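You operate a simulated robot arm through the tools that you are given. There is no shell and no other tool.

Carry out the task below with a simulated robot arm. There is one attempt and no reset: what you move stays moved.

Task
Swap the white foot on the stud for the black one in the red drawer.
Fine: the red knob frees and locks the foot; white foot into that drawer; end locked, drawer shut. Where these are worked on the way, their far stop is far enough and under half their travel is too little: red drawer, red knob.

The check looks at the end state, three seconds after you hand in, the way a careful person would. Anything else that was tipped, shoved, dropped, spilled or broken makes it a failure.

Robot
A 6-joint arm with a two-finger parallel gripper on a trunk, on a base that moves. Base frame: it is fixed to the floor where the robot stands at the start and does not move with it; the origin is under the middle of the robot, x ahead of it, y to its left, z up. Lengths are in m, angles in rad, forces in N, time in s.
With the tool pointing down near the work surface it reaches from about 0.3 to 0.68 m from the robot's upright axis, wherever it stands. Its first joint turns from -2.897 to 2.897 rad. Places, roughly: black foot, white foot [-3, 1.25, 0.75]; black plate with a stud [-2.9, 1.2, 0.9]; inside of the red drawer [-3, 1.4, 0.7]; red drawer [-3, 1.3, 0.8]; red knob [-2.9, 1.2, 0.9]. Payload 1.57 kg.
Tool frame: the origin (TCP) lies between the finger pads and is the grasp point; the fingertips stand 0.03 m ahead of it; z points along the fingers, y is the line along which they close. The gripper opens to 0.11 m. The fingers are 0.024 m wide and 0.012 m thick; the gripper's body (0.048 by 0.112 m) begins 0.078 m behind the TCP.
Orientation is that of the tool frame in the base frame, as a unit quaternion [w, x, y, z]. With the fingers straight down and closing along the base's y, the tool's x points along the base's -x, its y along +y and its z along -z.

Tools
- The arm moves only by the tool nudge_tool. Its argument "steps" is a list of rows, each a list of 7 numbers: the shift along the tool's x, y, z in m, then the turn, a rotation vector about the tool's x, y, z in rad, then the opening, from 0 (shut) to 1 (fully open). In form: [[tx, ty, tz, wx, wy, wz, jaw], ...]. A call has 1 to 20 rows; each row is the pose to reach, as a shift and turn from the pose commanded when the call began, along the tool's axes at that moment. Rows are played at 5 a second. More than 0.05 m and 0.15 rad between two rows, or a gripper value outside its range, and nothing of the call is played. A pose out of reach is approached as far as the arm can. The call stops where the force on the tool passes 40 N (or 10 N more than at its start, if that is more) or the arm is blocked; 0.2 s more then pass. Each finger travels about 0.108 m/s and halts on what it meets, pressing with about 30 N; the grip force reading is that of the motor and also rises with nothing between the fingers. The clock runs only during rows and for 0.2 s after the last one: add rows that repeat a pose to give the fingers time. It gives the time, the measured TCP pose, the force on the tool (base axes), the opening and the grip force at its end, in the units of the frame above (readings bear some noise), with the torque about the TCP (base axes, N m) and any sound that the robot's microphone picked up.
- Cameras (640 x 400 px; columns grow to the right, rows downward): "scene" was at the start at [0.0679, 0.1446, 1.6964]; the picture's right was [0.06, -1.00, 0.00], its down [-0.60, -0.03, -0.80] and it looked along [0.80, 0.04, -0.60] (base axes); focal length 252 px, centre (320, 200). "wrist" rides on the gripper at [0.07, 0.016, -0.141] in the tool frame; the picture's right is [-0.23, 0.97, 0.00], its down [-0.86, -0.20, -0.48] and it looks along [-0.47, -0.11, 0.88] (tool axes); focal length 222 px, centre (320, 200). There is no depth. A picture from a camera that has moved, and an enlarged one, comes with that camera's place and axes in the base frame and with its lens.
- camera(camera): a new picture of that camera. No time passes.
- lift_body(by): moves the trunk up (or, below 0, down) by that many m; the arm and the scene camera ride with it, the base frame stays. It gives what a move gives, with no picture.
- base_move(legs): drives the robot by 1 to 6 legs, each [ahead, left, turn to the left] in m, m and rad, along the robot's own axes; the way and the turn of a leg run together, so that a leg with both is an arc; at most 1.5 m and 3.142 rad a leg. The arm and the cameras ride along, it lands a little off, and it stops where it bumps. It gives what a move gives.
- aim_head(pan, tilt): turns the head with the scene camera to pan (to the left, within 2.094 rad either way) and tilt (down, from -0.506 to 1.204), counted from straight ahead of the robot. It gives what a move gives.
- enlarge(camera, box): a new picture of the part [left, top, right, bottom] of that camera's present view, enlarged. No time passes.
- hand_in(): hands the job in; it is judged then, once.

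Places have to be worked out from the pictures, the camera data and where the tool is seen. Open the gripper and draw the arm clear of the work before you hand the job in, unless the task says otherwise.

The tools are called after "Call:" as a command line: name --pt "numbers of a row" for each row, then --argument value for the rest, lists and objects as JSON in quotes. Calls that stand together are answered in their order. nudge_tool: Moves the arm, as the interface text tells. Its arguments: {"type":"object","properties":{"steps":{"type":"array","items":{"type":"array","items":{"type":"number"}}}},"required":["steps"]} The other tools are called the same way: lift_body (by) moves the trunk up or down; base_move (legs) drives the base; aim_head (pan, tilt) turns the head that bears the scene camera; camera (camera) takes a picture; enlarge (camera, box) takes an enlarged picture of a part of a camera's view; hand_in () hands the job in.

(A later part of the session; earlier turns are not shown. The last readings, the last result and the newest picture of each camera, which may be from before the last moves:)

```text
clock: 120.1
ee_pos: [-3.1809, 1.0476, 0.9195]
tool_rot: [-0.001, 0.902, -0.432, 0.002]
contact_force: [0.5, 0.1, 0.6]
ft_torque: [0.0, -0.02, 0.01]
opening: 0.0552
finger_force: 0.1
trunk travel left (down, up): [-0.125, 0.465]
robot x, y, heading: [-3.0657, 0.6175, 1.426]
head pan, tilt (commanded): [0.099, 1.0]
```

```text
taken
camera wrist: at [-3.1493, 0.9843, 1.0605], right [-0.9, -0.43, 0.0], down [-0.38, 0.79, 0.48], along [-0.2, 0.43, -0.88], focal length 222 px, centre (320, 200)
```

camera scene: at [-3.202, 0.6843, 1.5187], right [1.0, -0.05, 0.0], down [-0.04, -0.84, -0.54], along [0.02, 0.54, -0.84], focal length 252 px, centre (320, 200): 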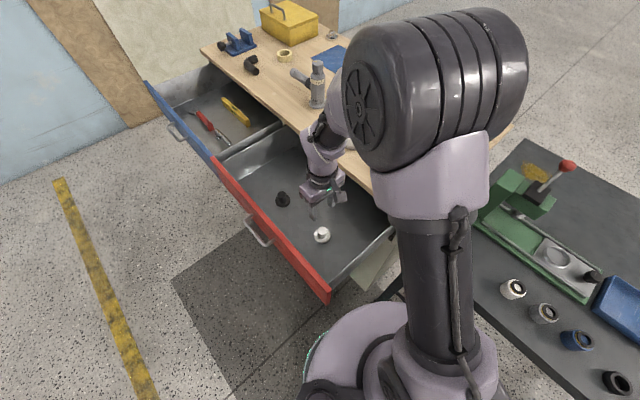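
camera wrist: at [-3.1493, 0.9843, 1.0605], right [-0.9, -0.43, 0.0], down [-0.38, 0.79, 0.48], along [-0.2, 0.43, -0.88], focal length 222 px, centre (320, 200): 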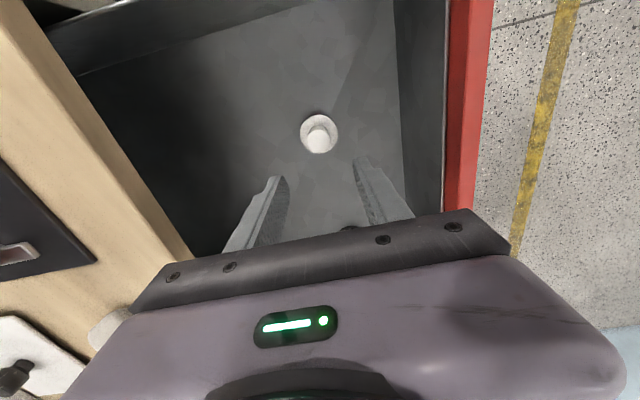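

White foot stands upright in the drawer. I move over the black foot at about (-3.318, 1.204).

Call:
nudge_tool --pt "-0.035 0.0015 -0.005 0 0 0 0.7" --pt "-0.07 0.003 -0.01 0 0 0 0.7" --pt "-0.105 0.0045 -0.01 0 0 0 0.7" --pt "-0.14 0.006 -0.01 0 0 0 0.7" --pt "-0.175 0.0075 -0.01 0 0 0 0.7" --pt "-0.2075 0.009 -0.01 0 0 0 0.7" --pt "-0.2075 0.009 -0.01 0 0 0 0.7"

Call:
camera --camera "wrist"

Call:
enlarge --camera "wrist" --box '[220, 60, 420, 220]'

Call:
camera --camera "scene"

```text
clock: 121.7
ee_pos: [-3.3168, 1.2058, 0.9286]
tool_rot: [-0.002, 0.902, -0.432, 0.002]
contact_force: [0.2, 0.5, -0.2]
ft_torque: [0.0, 0.0, -0.01]
opening: 0.0769
finger_force: 0.1
trunk travel left (down, up): [-0.125, 0.465]
robot x, y, heading: [-3.0671, 0.6123, 1.425]
head pan, tilt (commanded): [0.099, 1.0]
```

```text
taken
camera wrist: at [-3.2862, 1.1426, 1.0701], right [-0.9, -0.43, 0.0], down [-0.38, 0.79, 0.48], along [-0.2, 0.43, -0.88], focal length 222 px, centre (320, 200)
```

wrist: 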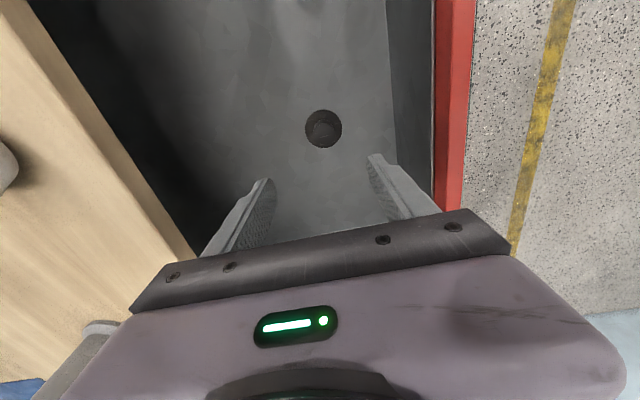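

```text
2.50 times, centred on (320, 140) of wrist
camera zoom: at [-3.2862, 1.1426, 1.0701], right [-0.9, -0.43, 0.0], down [-0.38, 0.79, 0.48], along [-0.2, 0.43, -0.88], focal length 555 px, centre (320, 350)
```

zoom: 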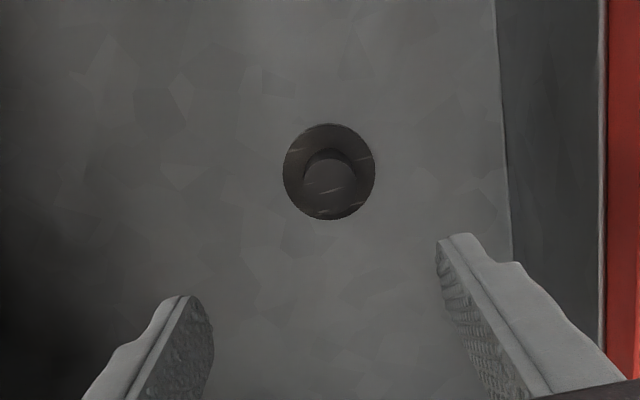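

```text
taken
camera scene: at [-3.202, 0.6843, 1.5188], right [1.0, -0.05, 0.0], down [-0.04, -0.84, -0.54], along [0.02, 0.54, -0.84], focal length 252 px, centre (320, 200)
```

scene: 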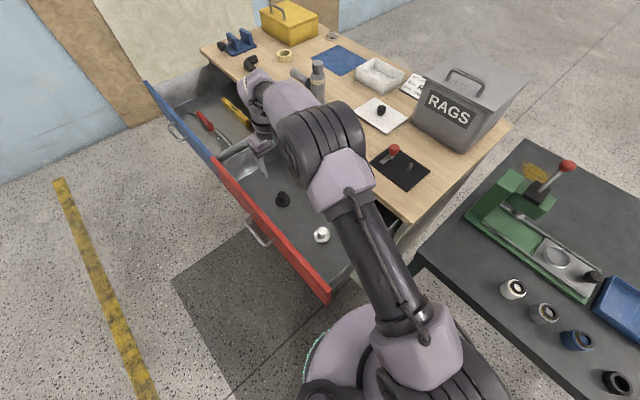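

The black foot is ~6–7 mm off the tool axis (+x, +y). I correct and descend to just above its top for a fine check.

Call:
nudge_tool --pt "0.003 0.0035 0.02 0 0 0 0.7" --pt "0.006 0.0073 0.05 0 0 0 0.7" --pt "0.006 0.0073 0.08 0 0 0 0.7" --pt "0.006 0.0073 0.1 0 0 0 0.7" --pt "0.006 0.0073 0.1 0 0 0 0.7"

Call:
enlarge --camera "wrist" --box '[220, 80, 420, 240]'

Call:
enlarge --camera "scene" --box '[240, 140, 360, 240]'

```text
clock: 122.9
ee_pos: [-3.3174, 1.1974, 0.8282]
tool_rot: [0.0, 0.902, -0.432, 0.001]
contact_force: [-0.5, -0.2, 0.5]
ft_torque: [0.01, 0.0, -0.01]
opening: 0.0769
finger_force: 0.0
trunk travel left (down, up): [-0.125, 0.465]
robot x, y, heading: [-3.0647, 0.6152, 1.431]
head pan, tilt (commanded): [0.099, 1.0]
```

```text
2.50 times, centred on (320, 160) of wrist
camera zoom: at [-3.2872, 1.1344, 0.9697], right [-0.9, -0.43, 0.0], down [-0.38, 0.79, 0.48], along [-0.2, 0.43, -0.88], focal length 555 px, centre (320, 300)
```

zoom: 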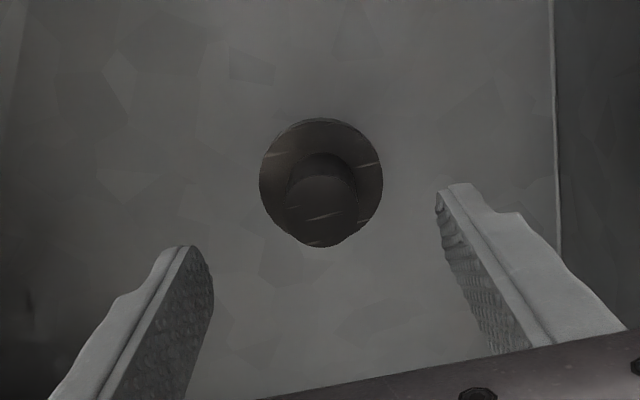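

```text
4.00 times, centred on (300, 190) of scene
camera zoom: at [-3.202, 0.6843, 1.5188], right [1.0, -0.05, 0.0], down [-0.04, -0.84, -0.54], along [0.02, 0.54, -0.84], focal length 1009 px, centre (400, 240)
```

zoom: 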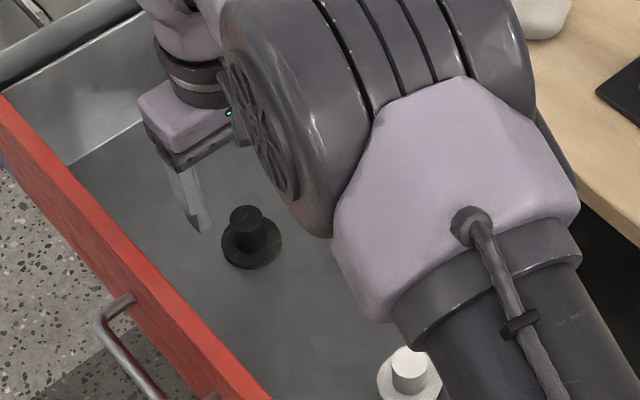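

Aligned within ~1 mm. I descend to TCP z≈0.770 (same grip height as on the white foot) and close.

Call:
nudge_tool --pt "0 0 0.02 0 0 0 0.6" --pt "0 0 0.04 0 0 0 0.5" --pt "0 0 0.058 0 0 0 0.5" --pt "0 0 0.058 0 0 0 0.5"

Call:
enlarge --camera "wrist" --box '[240, 110, 400, 230]'

```text
clock: 123.9
ee_pos: [-3.3181, 1.1979, 0.7714]
tool_rot: [-0.001, 0.901, -0.433, 0.001]
contact_force: [-0.2, -1.2, -0.5]
ft_torque: [0.02, -0.03, -0.02]
opening: 0.0552
finger_force: 0.0
trunk travel left (down, up): [-0.125, 0.465]
robot x, y, heading: [-3.0645, 0.615, 1.422]
head pan, tilt (commanded): [0.099, 1.0]
```

```text
3.33 times, centred on (320, 170) of wrist
camera zoom: at [-3.2878, 1.134, 0.9133], right [-0.9, -0.43, 0.0], down [-0.38, 0.79, 0.48], along [-0.2, 0.43, -0.88], focal length 740 px, centre (320, 300)
```

zoom: 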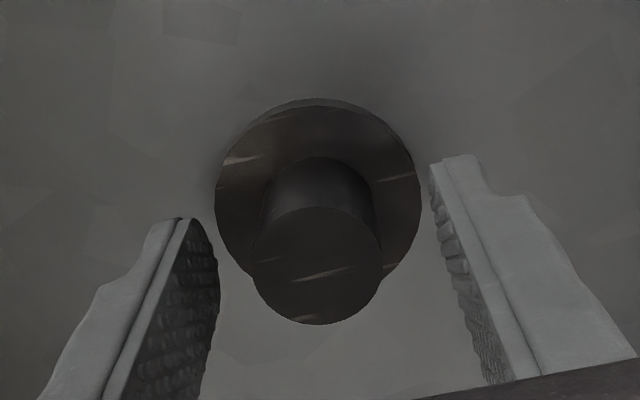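

Comparing with the white foot's grip picture, the black foot sits about 3 mm toward tool −x and its top is ~13 mm below the TCP. I correct both (lower by 12 mm) and close on the stem.

Call:
nudge_tool --pt "-0.0027 0 0.006 0 0 0 0.5" --pt "-0.0027 0 0.012 0 0 0 0.5" --pt "-0.0027 0 0.012 0 0 0 0.5" --pt "-0.0027 0 0.012 0 0 0 0.15" --pt "-0.0027 0 0.012 0 0 0 0.15" --pt "-0.0027 0 0.012 0 0 0 0.15" --pt "-0.0027 0 0.012 0 0 0 0.15"

Call:
enlarge --camera "wrist" --box '[240, 110, 400, 230]'

```text
clock: 125.5
ee_pos: [-3.3211, 1.2005, 0.7578]
tool_rot: [-0.001, 0.902, -0.432, 0.001]
contact_force: [-0.1, -0.5, -0.8]
ft_torque: [0.0, -0.02, 0.0]
opening: 0.028
finger_force: 30.0
trunk travel left (down, up): [-0.125, 0.465]
robot x, y, heading: [-3.0631, 0.6158, 1.427]
head pan, tilt (commanded): [0.099, 1.0]
```

```text
3.33 times, centred on (320, 170) of wrist
camera zoom: at [-3.2891, 1.1361, 0.9001], right [-0.9, -0.43, 0.0], down [-0.38, 0.79, 0.48], along [-0.2, 0.43, -0.88], focal length 740 px, centre (320, 300)
```

zoom: 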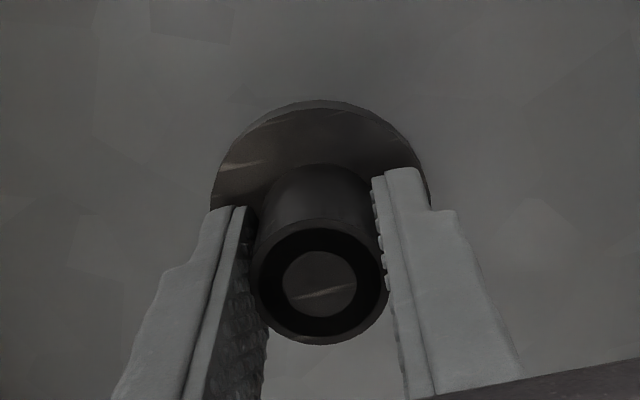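

The black foot is gripped in nearly the same relation as the white one was on the stud (image offsets agree within ~0.5 mm). I lift it out.

Call:
nudge_tool --pt "0 0 -0.01 0 0 0 0.15" --pt "0 0 -0.03 0 0 0 0.15" --pt "0 0 -0.06 0 0 0 0.15" --pt "0 0 -0.09 0 0 0 0.15" --pt "0 0 -0.12 0 0 0 0.15" --pt "0 0 -0.15 0 0 0 0.15" --pt "0 0 -0.15 0 0 0 0.15"

Call:
lift_body --by 0.2

Call:
enlarge --camera "wrist" --box '[240, 110, 400, 230]'

Call:
camera --camera "scene"

```text
clock: 127.1
ee_pos: [-3.319, 1.2021, 0.9088]
tool_rot: [-0.002, 0.902, -0.432, 0.002]
contact_force: [0.5, -1.0, 0.0]
ft_torque: [-0.03, -0.01, 0.04]
opening: 0.0281
finger_force: 30.0
trunk travel left (down, up): [-0.125, 0.465]
robot x, y, heading: [-3.0654, 0.6138, 1.423]
head pan, tilt (commanded): [0.099, 1.0]
```

```text
clock: 129.2
ee_pos: [-3.3181, 1.202, 1.1086]
tool_rot: [-0.001, 0.902, -0.432, 0.0]
contact_force: [0.2, -0.9, -1.3]
ft_torque: [0.02, -0.02, -0.01]
opening: 0.0281
finger_force: 29.8
trunk travel left (down, up): [-0.325, 0.265]
robot x, y, heading: [-3.0645, 0.6162, 1.429]
head pan, tilt (commanded): [0.099, 1.0]
```

```text
3.33 times, centred on (320, 170) of wrist
camera zoom: at [-3.2885, 1.1383, 1.2498], right [-0.9, -0.43, 0.0], down [-0.38, 0.79, 0.48], along [-0.2, 0.43, -0.88], focal length 740 px, centre (320, 300)
```

zoom: 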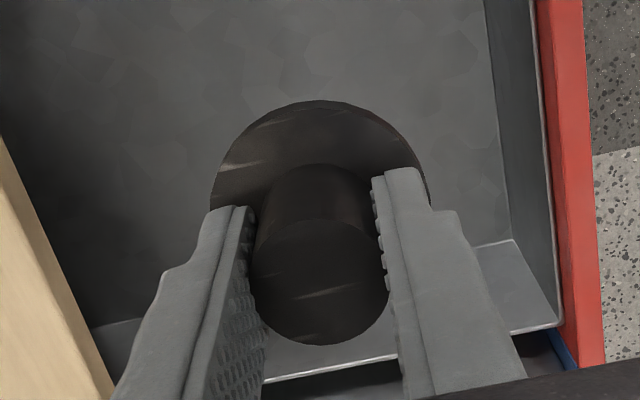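

```text
taken
camera scene: at [-3.2021, 0.6845, 1.7186], right [1.0, -0.05, 0.0], down [-0.04, -0.84, -0.54], along [0.02, 0.54, -0.84], focal length 252 px, centre (320, 200)
```

scene: 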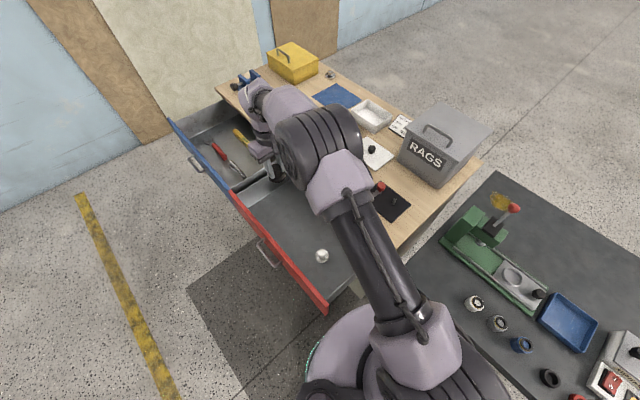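

No slip in the grip. I carry the black foot across to above the stud at TCP (-2.9033, 1.179, ~1.11).

Call:
nudge_tool --pt "0.0278 -0.0309 0 0 0 0 0.15" --pt "0.0556 -0.0618 0 0 0 0 0.15" --pt "0.0834 -0.0927 0 0 0 0 0.15" --pt "0.1112 -0.1236 0 0 0 0 0.15" --pt "0.139 -0.1545 0 0 0 0 0.15" --pt "0.1667 -0.1853 0 0 0 0 0.15" --pt "0.1945 -0.2162 0 0 0 0 0.15" --pt "0.2223 -0.2471 0 0 0 0 0.15" --pt "0.2501 -0.278 0 0 0 0 0.15" --pt "0.2779 -0.3089 0 0 0 0 0.15" --pt "0.2779 -0.3089 0 0 0 0 0.15"

Call:
enlarge --camera "scene" --box '[340, 130, 430, 215]'

Call:
enlarge --camera "wrist" --box '[240, 80, 400, 230]'

```text
clock: 131.6
ee_pos: [-2.9055, 1.1781, 1.1111]
tool_rot: [-0.001, 0.902, -0.432, 0.001]
contact_force: [-0.5, -0.2, -0.8]
ft_torque: [-0.03, 0.02, -0.01]
opening: 0.0279
finger_force: 30.0
trunk travel left (down, up): [-0.325, 0.265]
robot x, y, heading: [-3.0651, 0.6143, 1.427]
head pan, tilt (commanded): [0.099, 1.0]
```

```text
4.71 times, centred on (385, 172) of scene
camera zoom: at [-3.2028, 0.6844, 1.7187], right [1.0, -0.05, 0.0], down [-0.04, -0.84, -0.54], along [0.02, 0.54, -0.84], focal length 1187 px, centre (14, 329)
```

zoom: 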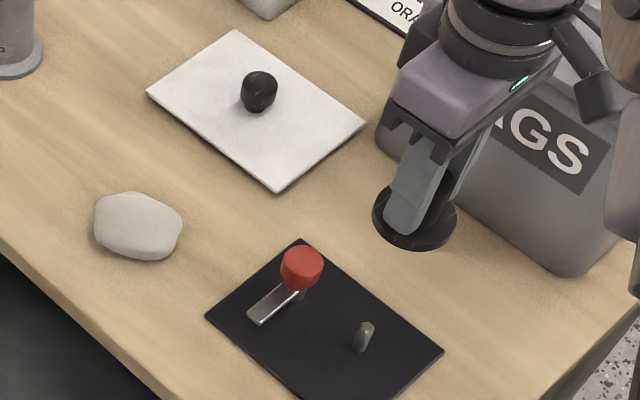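

```text
2.67 times, centred on (320, 155) of wrist
camera zoom: at [-2.8749, 1.115, 1.2525], right [-0.9, -0.43, 0.0], down [-0.38, 0.79, 0.48], along [-0.2, 0.43, -0.88], focal length 592 px, centre (320, 320)
```

zoom: 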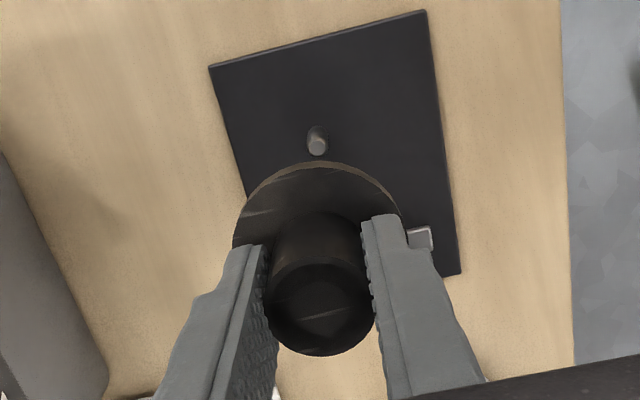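

The stud is visible right where expected under the foot. I correct the ~2 mm residual and descend to just above the stud, then re-check the readings.

Call:
nudge_tool --pt "0.0007 -0.002 0.03 0 0 0 0.15" --pt "0.0007 -0.002 0.06 0 0 0 0.15" --pt "0.0007 -0.002 0.09 0 0 0 0.15" --pt "0.0007 -0.002 0.115 0 0 0 0.15" --pt "0.0007 -0.002 0.122 0 0 0 0.15" --pt "0.0007 -0.002 0.122 0 0 0 0.15" --pt "0.0007 -0.002 0.122 0 0 0 0.15"

Call:
enlarge --camera "scene" --box '[350, 150, 420, 215]'

Call:
enlarge --camera "wrist" --box '[240, 80, 400, 230]'

```text
clock: 133.2
ee_pos: [-2.9012, 1.1813, 0.9871]
tool_rot: [-0.001, 0.902, -0.432, 0.001]
contact_force: [-0.6, 0.4, -0.1]
ft_torque: [0.0, 0.0, 0.01]
opening: 0.0279
finger_force: 30.4
trunk travel left (down, up): [-0.325, 0.265]
robot x, y, heading: [-3.0657, 0.6135, 1.428]
head pan, tilt (commanded): [0.099, 1.0]
```

```text
6.15 times, centred on (385, 182) of scene
camera zoom: at [-3.202, 0.6844, 1.7187], right [1.0, -0.05, 0.0], down [-0.04, -0.84, -0.54], along [0.02, 0.54, -0.84], focal length 1552 px, centre (-80, 308)
```

zoom: 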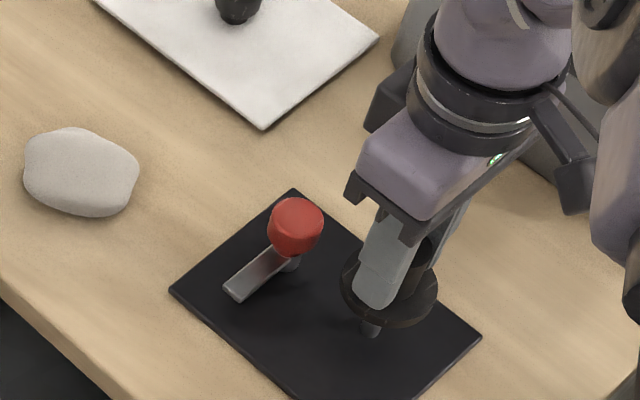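

```text
2.67 times, centred on (320, 155) of wrist
camera zoom: at [-2.8709, 1.1173, 1.1289], right [-0.9, -0.43, 0.0], down [-0.38, 0.79, 0.48], along [-0.2, 0.43, -0.88], focal length 592 px, centre (320, 320)
```

zoom: 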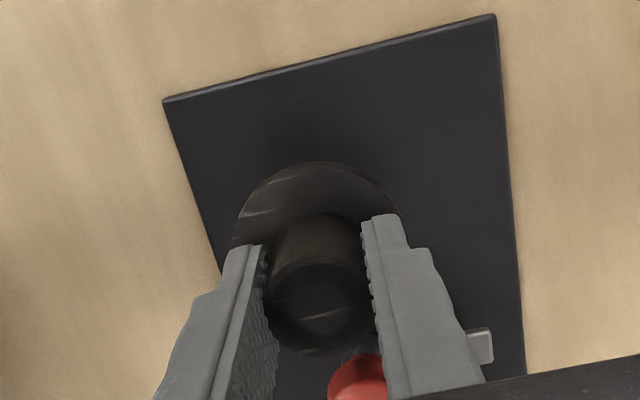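

Readings now show a ~3 mm offset in tool y (the earlier reading lagged behind). I let it settle and read again.

Call:
nudge_tool --pt "0 0 0 0 0 0 0.15" --pt "0 0 0 0 0 0 0.15" --pt "0 0 0 0 0 0 0.15"

Call:
nudge_tool --pt "0 0 0 0 0 0 0.15"

Call:
nudge_tool --pt "0 0 0 0 0 0 0.15"

```text
clock: 134.0
ee_pos: [-2.9019, 1.1804, 0.9876]
tool_rot: [-0.001, 0.902, -0.432, 0.001]
contact_force: [0.7, -0.6, -0.4]
ft_torque: [-0.01, 0.01, -0.01]
opening: 0.028
finger_force: 29.5
trunk travel left (down, up): [-0.325, 0.265]
robot x, y, heading: [-3.0649, 0.6196, 1.426]
head pan, tilt (commanded): [0.099, 1.0]
```

```text
clock: 134.4
ee_pos: [-2.9015, 1.1813, 0.986]
tool_rot: [-0.002, 0.902, -0.432, 0.001]
contact_force: [-0.3, -0.2, -0.3]
ft_torque: [0.02, -0.01, 0.0]
opening: 0.0281
finger_force: 29.9
trunk travel left (down, up): [-0.325, 0.265]
robot x, y, heading: [-3.0648, 0.6145, 1.425]
head pan, tilt (commanded): [0.099, 1.0]
```

```text
clock: 134.8
ee_pos: [-2.9013, 1.1814, 0.9874]
tool_rot: [-0.002, 0.902, -0.432, 0.002]
contact_force: [0.1, -0.2, -0.6]
ft_torque: [0.01, 0.0, -0.03]
opening: 0.0281
finger_force: 30.0
trunk travel left (down, up): [-0.325, 0.265]
robot x, y, heading: [-3.0651, 0.617, 1.426]
head pan, tilt (commanded): [0.099, 1.0]
```

Settled at (-2.9015, 1.1811); the seated white foot had (-2.9033, 1.1794). I shift +2.5 mm in tool y and descend slowly onto the stud, watching the force.

Call:
nudge_tool --pt "0.0002 0.0025 0 0 0 0 0.15" --pt "0.0002 0.0025 0 0 0 0 0.15" --pt "0.0002 0.0025 0.005 0 0 0 0.15" --pt "0.0002 0.0025 0.01 0 0 0 0.15" --pt "0.0002 0.0025 0.014 0 0 0 0.15" --pt "0.0002 0.0025 0.018 0 0 0 0.15" --pt "0.0002 0.0025 0.022 0 0 0 0.15" --pt "0.0002 0.0025 0.025 0 0 0 0.15"

Call:
enlarge --camera "scene" --box '[350, 150, 420, 215]'

```text
clock: 136.6
ee_pos: [-2.9037, 1.1773, 0.9617]
tool_rot: [-0.001, 0.901, -0.433, 0.001]
contact_force: [0.7, 0.3, -0.8]
ft_torque: [-0.03, 0.01, -0.02]
opening: 0.0278
finger_force: 29.7
trunk travel left (down, up): [-0.325, 0.265]
robot x, y, heading: [-3.0639, 0.6114, 1.429]
head pan, tilt (commanded): [0.099, 1.0]
```

```text
6.15 times, centred on (385, 182) of scene
camera zoom: at [-3.202, 0.6844, 1.7187], right [1.0, -0.05, 0.0], down [-0.04, -0.84, -0.54], along [0.02, 0.54, -0.84], focal length 1552 px, centre (-80, 308)
```

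zoom: 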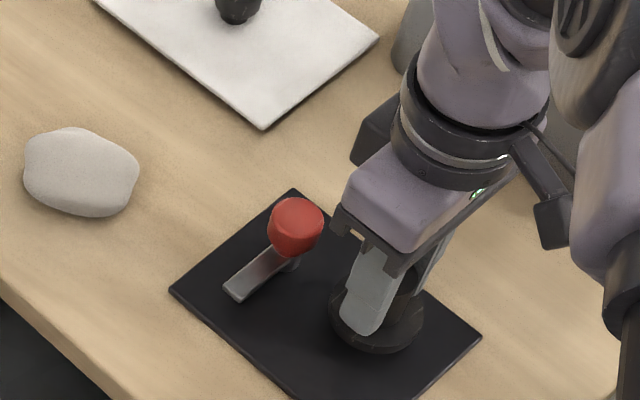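

No resistance so far at z=0.962. I continue down to the seat height.

Call:
nudge_tool --pt "0 0 0.003 0 0 0 0.15" --pt "0 0 0.006 0 0 0 0.15" --pt "0 0 0.009 0 0 0 0.15" --pt "0 0 0.012 0 0 0 0.15" --pt "0 0 0.014 0 0 0 0.15" --pt "0 0 0.016 0 0 0 0.15"

Call:
enlarge --camera "scene" --box '[350, 150, 420, 215]'

Call:
enlarge --camera "wrist" --box '[240, 80, 400, 230]'

```text
clock: 138.0
ee_pos: [-2.9035, 1.1787, 0.9469]
tool_rot: [-0.002, 0.902, -0.432, 0.001]
contact_force: [0.2, 0.3, 0.4]
ft_torque: [0.03, 0.02, 0.0]
opening: 0.0275
finger_force: 29.9
trunk travel left (down, up): [-0.325, 0.265]
robot x, y, heading: [-3.0661, 0.6129, 1.424]
head pan, tilt (commanded): [0.099, 1.0]
```

```text
6.15 times, centred on (385, 182) of scene
camera zoom: at [-3.2019, 0.6844, 1.7187], right [1.0, -0.05, 0.0], down [-0.04, -0.84, -0.54], along [0.02, 0.54, -0.84], focal length 1552 px, centre (-80, 308)
```

zoom: 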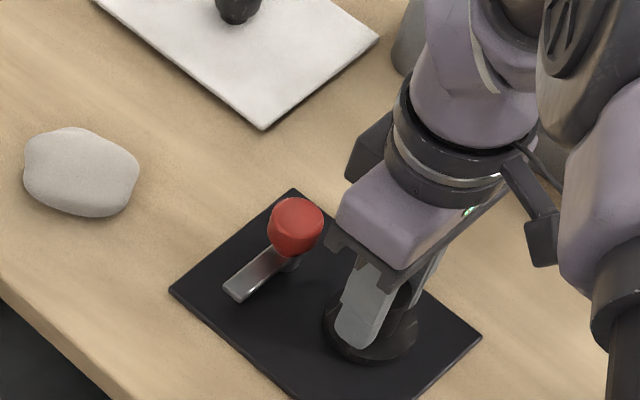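

```text
2.67 times, centred on (320, 155) of wrist
camera zoom: at [-2.8726, 1.1147, 1.0889], right [-0.9, -0.43, 0.0], down [-0.38, 0.79, 0.48], along [-0.2, 0.43, -0.88], focal length 592 px, centre (320, 320)
```

zoom: 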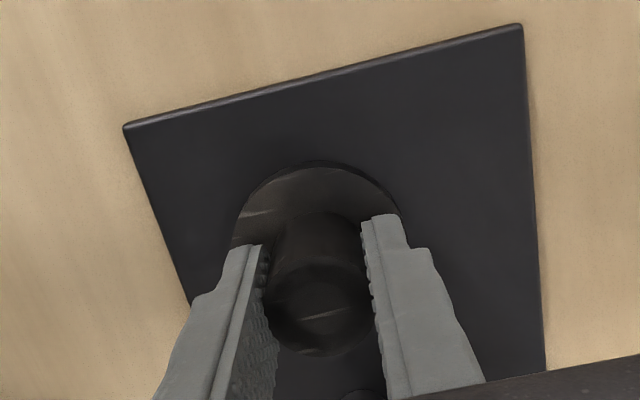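

Clearly engaged on the stud without resistance. I go the last millimetres until it seats.

Call:
nudge_tool --pt "0 0 0.0015 0 0 0 0.15" --pt "0 0 0.003 0 0 0 0.15" --pt "0 0 0.0045 0 0 0 0.15" --pt "0 0 0.006 0 0 0 0.15"

```text
clock: 139.0
ee_pos: [-2.9032, 1.1784, 0.9427]
tool_rot: [-0.004, 0.902, -0.432, 0.001]
contact_force: [3.3, 3.8, 37.7]
ft_torque: [-0.41, 0.25, 0.02]
opening: 0.0282
finger_force: 30.1
trunk travel left (down, up): [-0.325, 0.265]
robot x, y, heading: [-3.0619, 0.6165, 1.422]
head pan, tilt (commanded): [0.099, 1.0]
```

37.7 N at z=0.943: fully seated, same height as the white foot. I ease off, open and lift away.

Call:
nudge_tool --pt "0 0 -0.002 0 0 0 0.15" --pt "0 0 -0.002 0 0 0 0.4" --pt "0 0 -0.002 0 0 0 0.5" --pt "0 0 -0.002 0 0 0 0.5" --pt "0 0 -0.03 0 0 0 0.5" --pt "0 0 -0.06 0 0 0 0.5" --pt "0 0 -0.1 0 0 0 0.5" --pt "0 0 -0.12 0 0 0 0.5" --pt "0 0 -0.12 0 0 0 0.5"

Call:
enlarge --camera "scene" --box '[350, 150, 420, 215]'

Call:
camera --camera "wrist"

```text
clock: 141.0
ee_pos: [-2.904, 1.1789, 1.0613]
tool_rot: [-0.001, 0.902, -0.431, 0.001]
contact_force: [-0.1, -0.3, -0.1]
ft_torque: [-0.01, -0.04, 0.03]
opening: 0.0547
finger_force: 0.1
trunk travel left (down, up): [-0.325, 0.265]
robot x, y, heading: [-3.067, 0.616, 1.431]
head pan, tilt (commanded): [0.099, 1.0]
```

```text
6.15 times, centred on (385, 182) of scene
camera zoom: at [-3.202, 0.6842, 1.7187], right [1.0, -0.05, 0.0], down [-0.04, -0.84, -0.54], along [0.02, 0.54, -0.84], focal length 1552 px, centre (-80, 308)
```

zoom: 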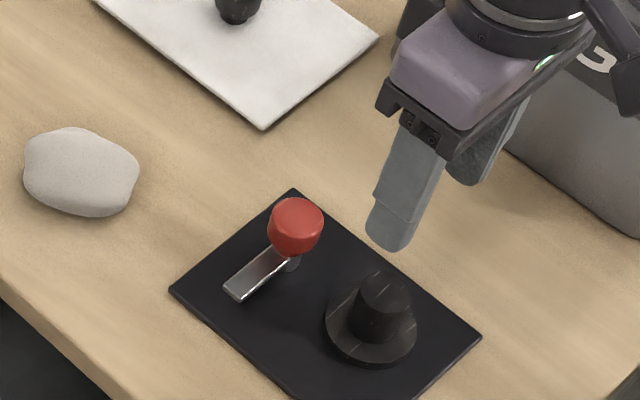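

```text
taken
camera wrist: at [-2.8728, 1.1151, 1.2031], right [-0.9, -0.43, 0.0], down [-0.38, 0.79, 0.48], along [-0.2, 0.43, -0.88], focal length 222 px, centre (320, 200)
```

wrist: 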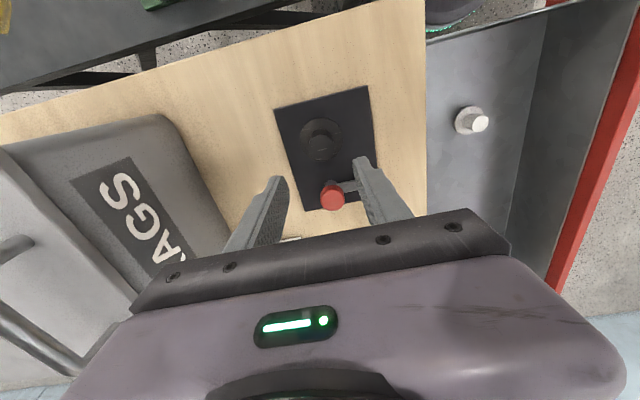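

The black foot sits on the stud exactly where the white one was. Now I go back over the knob, turned so the fingers close across the bar's present direction, with limited opening.

Call:
nudge_tool --pt "-0.0057 0 0 0 0 0.131 0.5" --pt "-0.0114 0 0 0 0 0.262 0.5" --pt "-0.0171 0 0 0 0 0.393 0.5" --pt "-0.0228 0 0 0 0 0.524 0.5" --pt "-0.0285 0 0 0 0 0.655 0.5" --pt "-0.0342 0 0 0 0 0.786 0.45" --pt "-0.0399 0 0 0 0 0.917 0.45" --pt "-0.0456 0 0 0 0 1.048 0.45" --pt "-0.0513 0 0 0 0 1.179 0.45" --pt "-0.057 0 0 0 0 1.31 0.45" --pt "-0.0627 0 0 0 0 1.441 0.45" --pt "-0.0684 -0.0002 0 0 0 1.57 0.45" --pt "-0.0684 -0.0002 0 0 0 1.57 0.45" --pt "-0.0684 -0.0002 0 0 0 1.57 0.45"

Call:
camera --camera "wrist"

Call:
enlarge --camera "wrist" --box '[220, 60, 420, 220]'

```text
clock: 144.0
ee_pos: [-2.9465, 1.2312, 1.0608]
tool_rot: [0.002, -0.333, 0.943, 0.0]
contact_force: [-0.4, 0.6, 0.6]
ft_torque: [0.01, 0.0, -0.01]
opening: 0.0495
finger_force: 0.1
trunk travel left (down, up): [-0.325, 0.265]
robot x, y, heading: [-3.0643, 0.6147, 1.428]
head pan, tilt (commanded): [0.099, 1.0]
```

```text
taken
camera wrist: at [-3.0115, 1.202, 1.2025], right [-0.43, 0.9, 0.0], down [0.79, 0.38, 0.48], along [0.43, 0.21, -0.88], focal length 222 px, centre (320, 200)
```

wrist: 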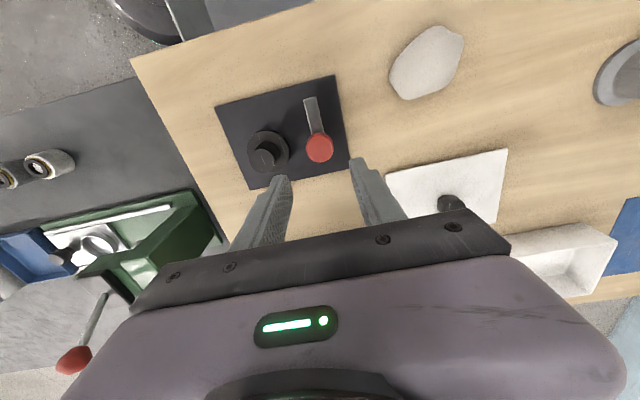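

```text
2.50 times, centred on (320, 140) of wrist
camera zoom: at [-3.0115, 1.202, 1.2025], right [-0.43, 0.9, 0.0], down [0.79, 0.38, 0.48], along [0.43, 0.21, -0.88], focal length 555 px, centre (320, 350)
```

zoom: 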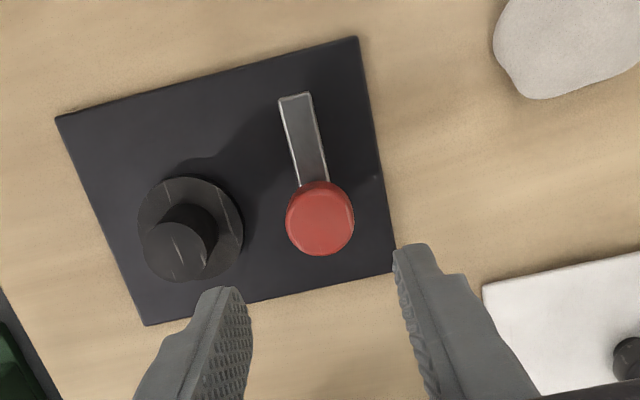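

Knob is centred on the tool axis. I descend and close on it.

Call:
nudge_tool --pt "0 0 0.03 0 0 0 0.45" --pt "0 0 0.06 0 0 0 0.45" --pt "0 0 0.09 0 0 0 0.45" --pt "0 0 0.11 0 0 0 0.45" --pt "0 0 0.1155 0 0 0 0.45" --pt "0 0 0.1155 0 0 0 0.45"

Call:
enlarge --camera "wrist" --box '[220, 60, 420, 260]'

```text
clock: 145.4
ee_pos: [-2.9462, 1.2339, 0.9469]
tool_rot: [0.002, -0.333, 0.943, 0.0]
contact_force: [-0.1, 0.5, 0.3]
ft_torque: [0.02, 0.0, 0.02]
opening: 0.0495
finger_force: 0.0
trunk travel left (down, up): [-0.325, 0.265]
robot x, y, heading: [-3.0656, 0.6157, 1.422]
head pan, tilt (commanded): [0.099, 1.0]
```

```text
2.00 times, centred on (320, 160) of wrist
camera zoom: at [-3.0112, 1.2026, 1.0877], right [-0.43, 0.9, 0.0], down [0.79, 0.38, 0.48], along [0.43, 0.21, -0.88], focal length 444 px, centre (320, 280)
```

zoom: 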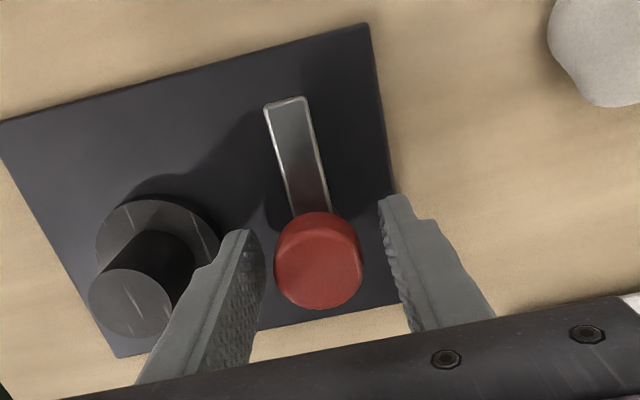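

Aligned as before. I close on the knob.

Call:
nudge_tool --pt "0 0 0 0 0 0 0.2" --pt "0 0 0 0 0 0 0.2" --pt "0 0 0 0 0 0 0.2" --pt "0 0 0 0 0 0 0.2"

Call:
nudge_tool --pt "0 0 0 0 0 -0.06 0.2" --pt "0 0 0 0 0 -0.12 0.2" --pt "0 0 0 0 0 -0.18 0.2" --pt "0 0 0 0 0 -0.24 0.2" --pt "0 0 0 0 0 -0.3 0.2" --pt "0 0 0 0 0 -0.36 0.2" --pt "0 0 0 0 0 -0.42 0.2" --pt "0 0 0 0 0 -0.48 0.2"

Call:
enlarge --camera "wrist" --box '[220, 60, 420, 260]'

```text
clock: 146.4
ee_pos: [-2.9458, 1.2332, 0.9467]
tool_rot: [0.002, -0.332, 0.943, 0.0]
contact_force: [1.2, -2.7, -2.0]
ft_torque: [0.42, 0.08, 0.0]
opening: 0.032
finger_force: 40.9
trunk travel left (down, up): [-0.325, 0.265]
robot x, y, heading: [-3.0664, 0.6159, 1.425]
head pan, tilt (commanded): [0.099, 1.0]
```

```text
clock: 148.2
ee_pos: [-2.9465, 1.2329, 0.9462]
tool_rot: [0.004, -0.548, 0.837, -0.001]
contact_force: [-4.3, 14.9, 13.9]
ft_torque: [0.62, 0.38, -0.05]
opening: 0.0318
finger_force: 40.5
trunk travel left (down, up): [-0.325, 0.265]
robot x, y, heading: [-3.0624, 0.6157, 1.425]
head pan, tilt (commanded): [0.099, 1.0]
```

```text
2.00 times, centred on (320, 160) of wrist
camera zoom: at [-2.9897, 1.1759, 1.0875], right [-0.8, 0.6, 0.0], down [0.52, 0.7, 0.48], along [0.29, 0.39, -0.88], focal length 444 px, centre (320, 280)
```

zoom: 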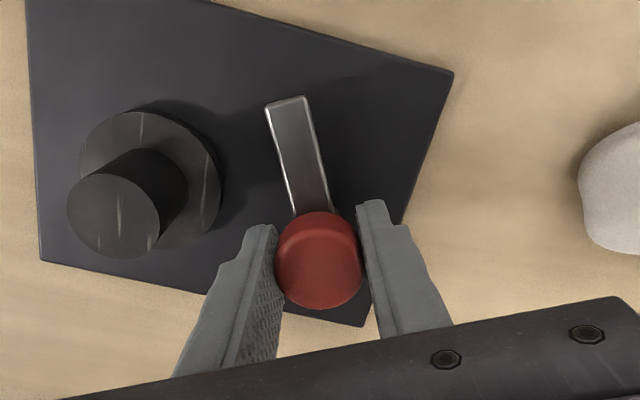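

The bar follows. I continue turning back toward the foot.

Call:
nudge_tool --pt "0 0 0 0 0 -0.06 0.2" --pt "0 0 0 0 0 -0.12 0.2" --pt "0 0 0 0 0 -0.18 0.2" --pt "0 0 0 0 0 -0.24 0.2" --pt "0 0 0 0 0 -0.3 0.2" --pt "0 0 0 0 0 -0.36 0.2" --pt "0 0 0 0 0 -0.42 0.2" --pt "0 0 0 0 0 -0.48 0.2" --pt "0 0 0 0 0 -0.54 0.2" --pt "0 0 0 0 0 -0.6 0.2"

Call:
enlarge --camera "wrist" --box '[220, 60, 420, 260]'

```text
clock: 150.4
ee_pos: [-2.946, 1.2317, 0.9442]
tool_rot: [-0.002, 0.77, -0.638, 0.001]
contact_force: [-5.6, 21.4, 24.1]
ft_torque: [0.39, 0.5, 0.0]
opening: 0.0315
finger_force: 40.9
trunk travel left (down, up): [-0.325, 0.265]
robot x, y, heading: [-3.0613, 0.6131, 1.422]
head pan, tilt (commanded): [0.099, 1.0]
```

```text
2.00 times, centred on (320, 160) of wrist
camera zoom: at [-2.9502, 1.1614, 1.0868], right [-1.0, 0.04, 0.0], down [0.03, 0.88, 0.48], along [0.02, 0.48, -0.88], focal length 444 px, centre (320, 280)
```

zoom: 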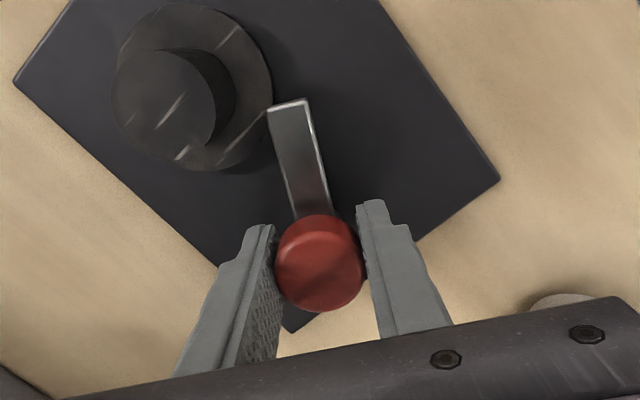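

The bar tip is reaching the flange. I ease the accumulated side/vertical load by about 1 mm and continue to the locked stop.

Call:
nudge_tool --pt "-0.001 0 -0.001 0 0 -0.03 0.2" --pt "-0.001 0 -0.001 0 0 -0.08 0.2" --pt "-0.001 0 -0.001 0 0 -0.13 0.2" --pt "-0.001 0 -0.001 0 0 -0.18 0.2" --pt "-0.001 0 -0.001 0 0 -0.23 0.2" --pt "-0.001 0 -0.001 0 0 -0.28 0.2" --pt "-0.001 0 -0.001 0 0 -0.33 0.2" --pt "-0.001 0 -0.001 0 0 -0.38 0.2" --pt "-0.001 0 -0.001 0 0 -0.43 0.2"

Call:
enlarge --camera "wrist" --box '[220, 40, 420, 240]'

```text
clock: 152.4
ee_pos: [-2.9477, 1.2324, 0.9456]
tool_rot: [-0.001, 0.889, -0.458, 0.002]
contact_force: [-6.0, 0.8, -7.2]
ft_torque: [-0.51, 0.2, 0.03]
opening: 0.0317
finger_force: 40.5
trunk travel left (down, up): [-0.325, 0.265]
robot x, y, heading: [-3.0612, 0.6188, 1.427]
head pan, tilt (commanded): [0.099, 1.0]
```

```text
2.00 times, centred on (320, 140) of wrist
camera zoom: at [-2.92, 1.1669, 1.087], right [-0.93, -0.38, 0.0], down [-0.33, 0.81, 0.48], along [-0.18, 0.44, -0.88], focal length 444 px, centre (320, 320)
```

zoom: 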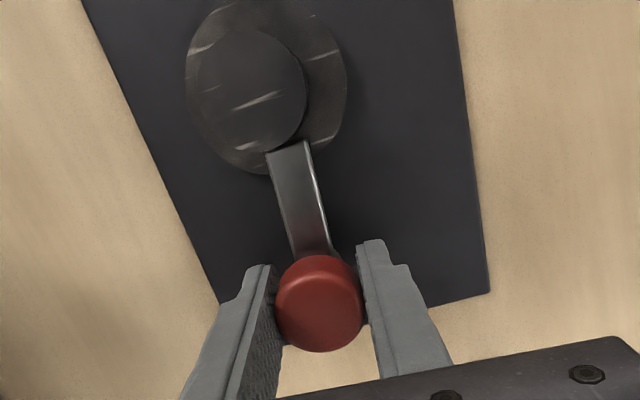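

The bar is over the flange, about 0.07 rad short of the original locked angle. I continue in small steps to the stop.

Call:
nudge_tool --pt "0 0 0 0 0 -0.03 0.2" --pt "0 0 0 0 0 -0.06 0.2" --pt "0 0 0 0 0 -0.09 0.2" --pt "0 0 0 0 0 -0.12 0.2" --pt "0 0 0 0 0 -0.15 0.2"

Call:
enlarge --camera "wrist" --box '[220, 40, 420, 240]'

```text
clock: 153.6
ee_pos: [-2.9466, 1.2333, 0.9452]
tool_rot: [-0.002, 0.921, -0.391, 0.002]
contact_force: [-9.1, -4.6, -11.9]
ft_torque: [-0.09, 0.29, -0.35]
opening: 0.032
finger_force: 40.2
trunk travel left (down, up): [-0.325, 0.265]
robot x, y, heading: [-3.0602, 0.6155, 1.423]
head pan, tilt (commanded): [0.099, 1.0]
```

```text
2.00 times, centred on (320, 140) of wrist
camera zoom: at [-2.9107, 1.1719, 1.0875], right [-0.86, -0.51, 0.0], down [-0.45, 0.75, 0.48], along [-0.24, 0.41, -0.88], focal length 444 px, centre (320, 320)
```

zoom: 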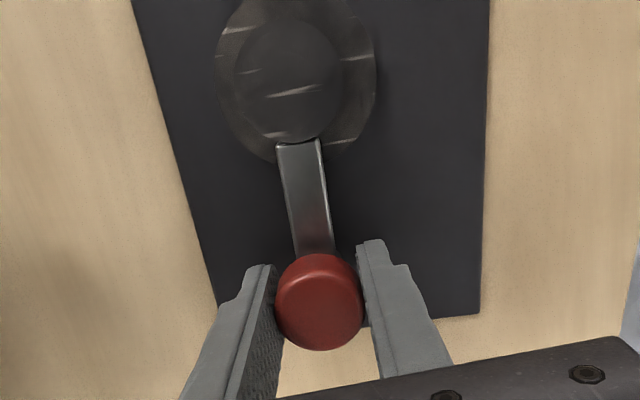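

Torque rose to 0.35 N·m: the locked stop, with the bar pointing straight at the foot's stem over its flange. I open and lift away, then inspect.

Call:
nudge_tool --pt "0 0 0 0 0 0 0.5" --pt "0 0 0 0 0 0 0.5" --pt "0 0 0 0 0 0 0.5" --pt "0 0 -0.03 0 0 0 0.5" --pt "0 0 -0.06 0 0 0 0.5" --pt "0 0 -0.1 0 0 0 0.5" --pt "0 0 -0.14 0 0 0 0.5" --pt "0 0 -0.18 0 0 0 0.5" --pt "0 0 -0.22 0 0 0 0.5" --pt "0 0 -0.25 0 0 0 0.5"

Call:
enlarge --camera "scene" --box '[350, 150, 420, 215]'

Call:
camera --camera "wrist"

Call:
enlarge --camera "wrist" --box '[240, 80, 380, 180]'

```text
clock: 155.8
ee_pos: [-2.949, 1.2309, 1.1964]
tool_rot: [-0.002, 0.92, -0.391, 0.001]
contact_force: [-0.9, 0.3, 0.4]
ft_torque: [0.0, 0.0, 0.01]
opening: 0.0552
finger_force: 0.0
trunk travel left (down, up): [-0.325, 0.265]
robot x, y, heading: [-3.0642, 0.6126, 1.426]
head pan, tilt (commanded): [0.099, 1.0]
```

```text
6.15 times, centred on (385, 182) of scene
camera zoom: at [-3.2021, 0.6837, 1.7188], right [1.0, -0.05, 0.0], down [-0.04, -0.84, -0.54], along [0.02, 0.54, -0.84], focal length 1552 px, centre (-80, 308)
```

zoom: 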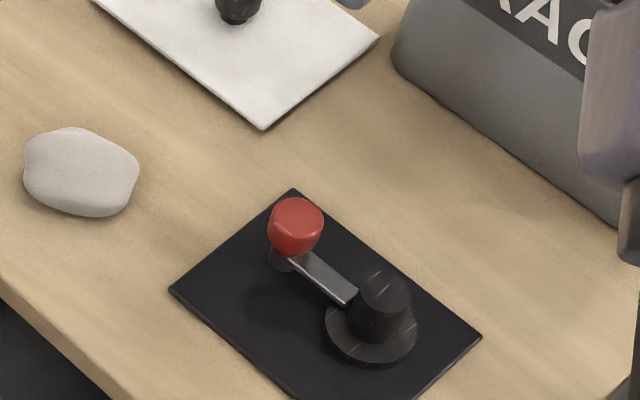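

```text
taken
camera wrist: at [-2.9115, 1.1707, 1.338], right [-0.86, -0.51, 0.0], down [-0.45, 0.75, 0.48], along [-0.24, 0.41, -0.88], focal length 222 px, centre (320, 200)
```

wrist: 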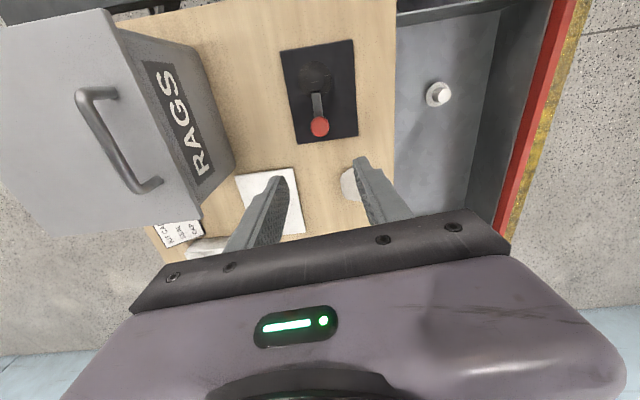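

```text
4.00 times, centred on (310, 130) of wrist
camera zoom: at [-2.9115, 1.1707, 1.338], right [-0.86, -0.51, 0.0], down [-0.45, 0.75, 0.48], along [-0.24, 0.41, -0.88], focal length 888 px, centre (360, 480)
```

zoom: 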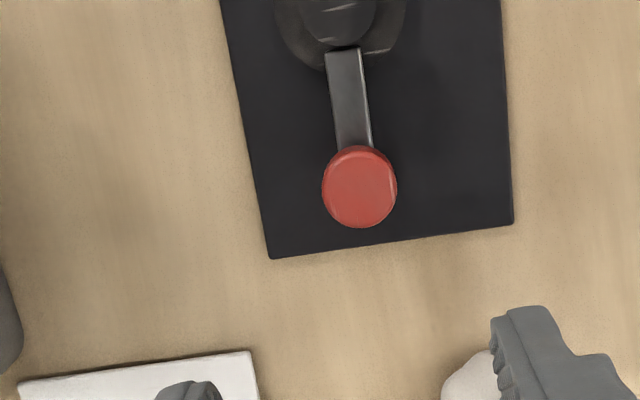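

The clamp is back in exactly its original locked position over the black foot. Now to shut the drawer: I move the tool (closed) high over to a spot in front of the drawer's red front, at about (-3.358, 0.907), turning it so the fingers push broadside.

Call:
nudge_tool --pt "-0.0039 0.0399 0 0 0 0.1277 0.3" --pt "-0.0078 0.0798 0 0 0 0.2554 0.2" --pt "-0.0116 0.1197 0 0 0 0.3831 0.1" --pt "-0.0155 0.1596 0 0 0 0.5108 0" --pt "-0.0194 0.1995 0 0 0 0.6385 0" --pt "-0.0233 0.2394 0 0 0 0.7662 0" --pt "-0.0271 0.2793 0 0 0 0.8939 0" --pt "-0.031 0.3192 0 0 0 1.0216 0" --pt "-0.0349 0.3591 0 0 0 1.1493 0" --pt "-0.0388 0.399 0 0 0 1.277 0" --pt "-0.0426 0.4389 0 0 0 1.4047 0" --pt "-0.0465 0.4788 0 0 0 1.5324 0" --pt "-0.0504 0.5188 0 0 0 1.66 0" --pt "-0.0504 0.5188 0 0 0 1.66 0" --pt "-0.0504 0.5188 0 0 0 1.66 0"

Call:
camera --camera "scene"

Call:
camera --camera "wrist"

```text
clock: 159.0
ee_pos: [-3.3567, 0.9064, 1.1962]
tool_rot: [0.002, -0.332, 0.943, 0.001]
contact_force: [-0.2, -0.1, 0.0]
ft_torque: [0.01, -0.02, -0.03]
opening: 0.0
finger_force: 21.1
trunk travel left (down, up): [-0.325, 0.265]
robot x, y, heading: [-3.0666, 0.6156, 1.427]
head pan, tilt (commanded): [0.099, 1.0]
```

```text
taken
camera scene: at [-3.2024, 0.684, 1.7187], right [1.0, -0.05, 0.0], down [-0.04, -0.84, -0.54], along [0.02, 0.54, -0.84], focal length 252 px, centre (320, 200)
```

scene: 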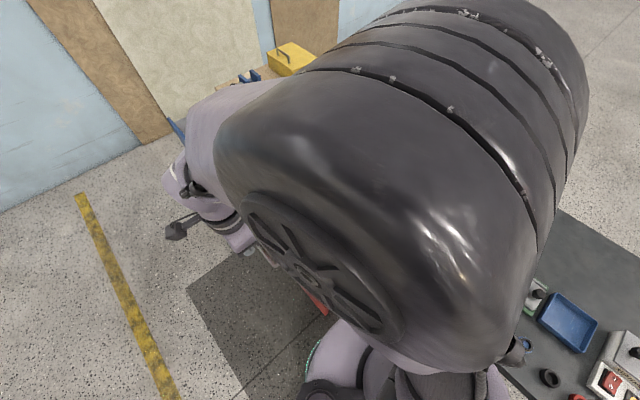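

```text
taken
camera wrist: at [-3.4217, 0.8763, 1.3378], right [-0.43, 0.9, 0.0], down [0.79, 0.38, 0.48], along [0.43, 0.21, -0.88], focal length 222 px, centre (320, 200)
```

wrist: 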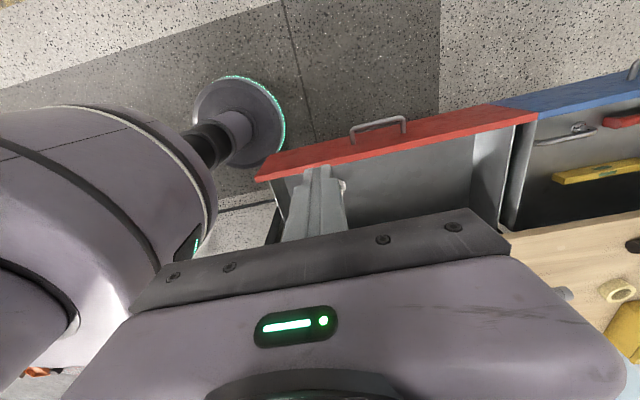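

The wrist view shows the tool about 5 cm outside the red front and right of the handle. I lower the trunk, then the arm, to bring the fingertips beside the upper part of the drawer front.

Call:
lift_body --by -0.15

Call:
nudge_tool --pt "0 0 0.04 0 0 0 0" --pt "0 0 0.08 0 0 0 0" --pt "0 0 0.12 0 0 0 0" --pt "0 0 0.16 0 0 0 0" --pt "0 0 0.16 0 0 0 0"

Call:
camera --camera "wrist"

```text
clock: 160.8
ee_pos: [-3.3561, 0.9059, 1.0466]
tool_rot: [0.002, -0.332, 0.943, -0.001]
contact_force: [-0.6, 0.3, 0.2]
ft_torque: [0.02, -0.03, -0.01]
opening: 0.0
finger_force: 21.8
trunk travel left (down, up): [-0.175, 0.415]
robot x, y, heading: [-3.0584, 0.619, 1.427]
head pan, tilt (commanded): [0.099, 1.0]
```

```text
clock: 162.0
ee_pos: [-3.356, 0.9052, 0.8842]
tool_rot: [0.002, -0.331, 0.943, 0.0]
contact_force: [-0.1, 0.1, -0.6]
ft_torque: [0.0, 0.05, -0.02]
opening: 0.0
finger_force: 21.1
trunk travel left (down, up): [-0.175, 0.415]
robot x, y, heading: [-3.0637, 0.6136, 1.423]
head pan, tilt (commanded): [0.099, 1.0]
```

```text
taken
camera wrist: at [-3.4201, 0.8745, 1.0257], right [-0.43, 0.9, 0.0], down [0.79, 0.38, 0.48], along [0.43, 0.21, -0.88], focal length 222 px, centre (320, 200)
```

wrist: 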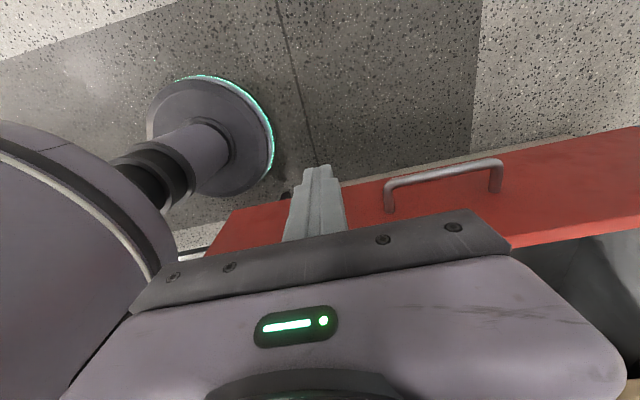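

Clear of the front face and handle. I lower the last 6 cm so the tips overlap the front's upper half while the gripper body stays above table-top level.

Call:
nudge_tool --pt "0 0 0.02 0 0 0 0" --pt "0 0 0.04 0 0 0 0" --pt "0 0 0.057 0 0 0 0" --pt "0 0 0.057 0 0 0 0"

Call:
camera --camera "wrist"

```text
clock: 163.0
ee_pos: [-3.3565, 0.9081, 0.8282]
tool_rot: [0.002, -0.333, 0.943, 0.0]
contact_force: [-0.6, -0.1, 0.6]
ft_torque: [0.03, 0.03, -0.01]
opening: 0.0001
finger_force: 21.2
trunk travel left (down, up): [-0.175, 0.415]
robot x, y, heading: [-3.0606, 0.6175, 1.424]
head pan, tilt (commanded): [0.099, 1.0]
```

```text
taken
camera wrist: at [-3.4206, 0.8778, 0.9699], right [-0.43, 0.9, 0.0], down [0.79, 0.38, 0.48], along [0.43, 0.21, -0.88], focal length 222 px, centre (320, 200)
```

wrist: 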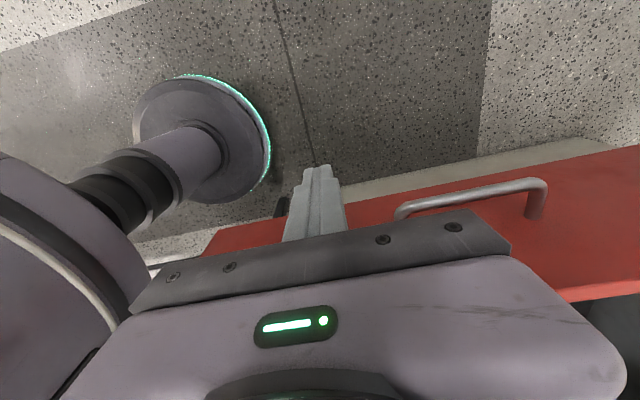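

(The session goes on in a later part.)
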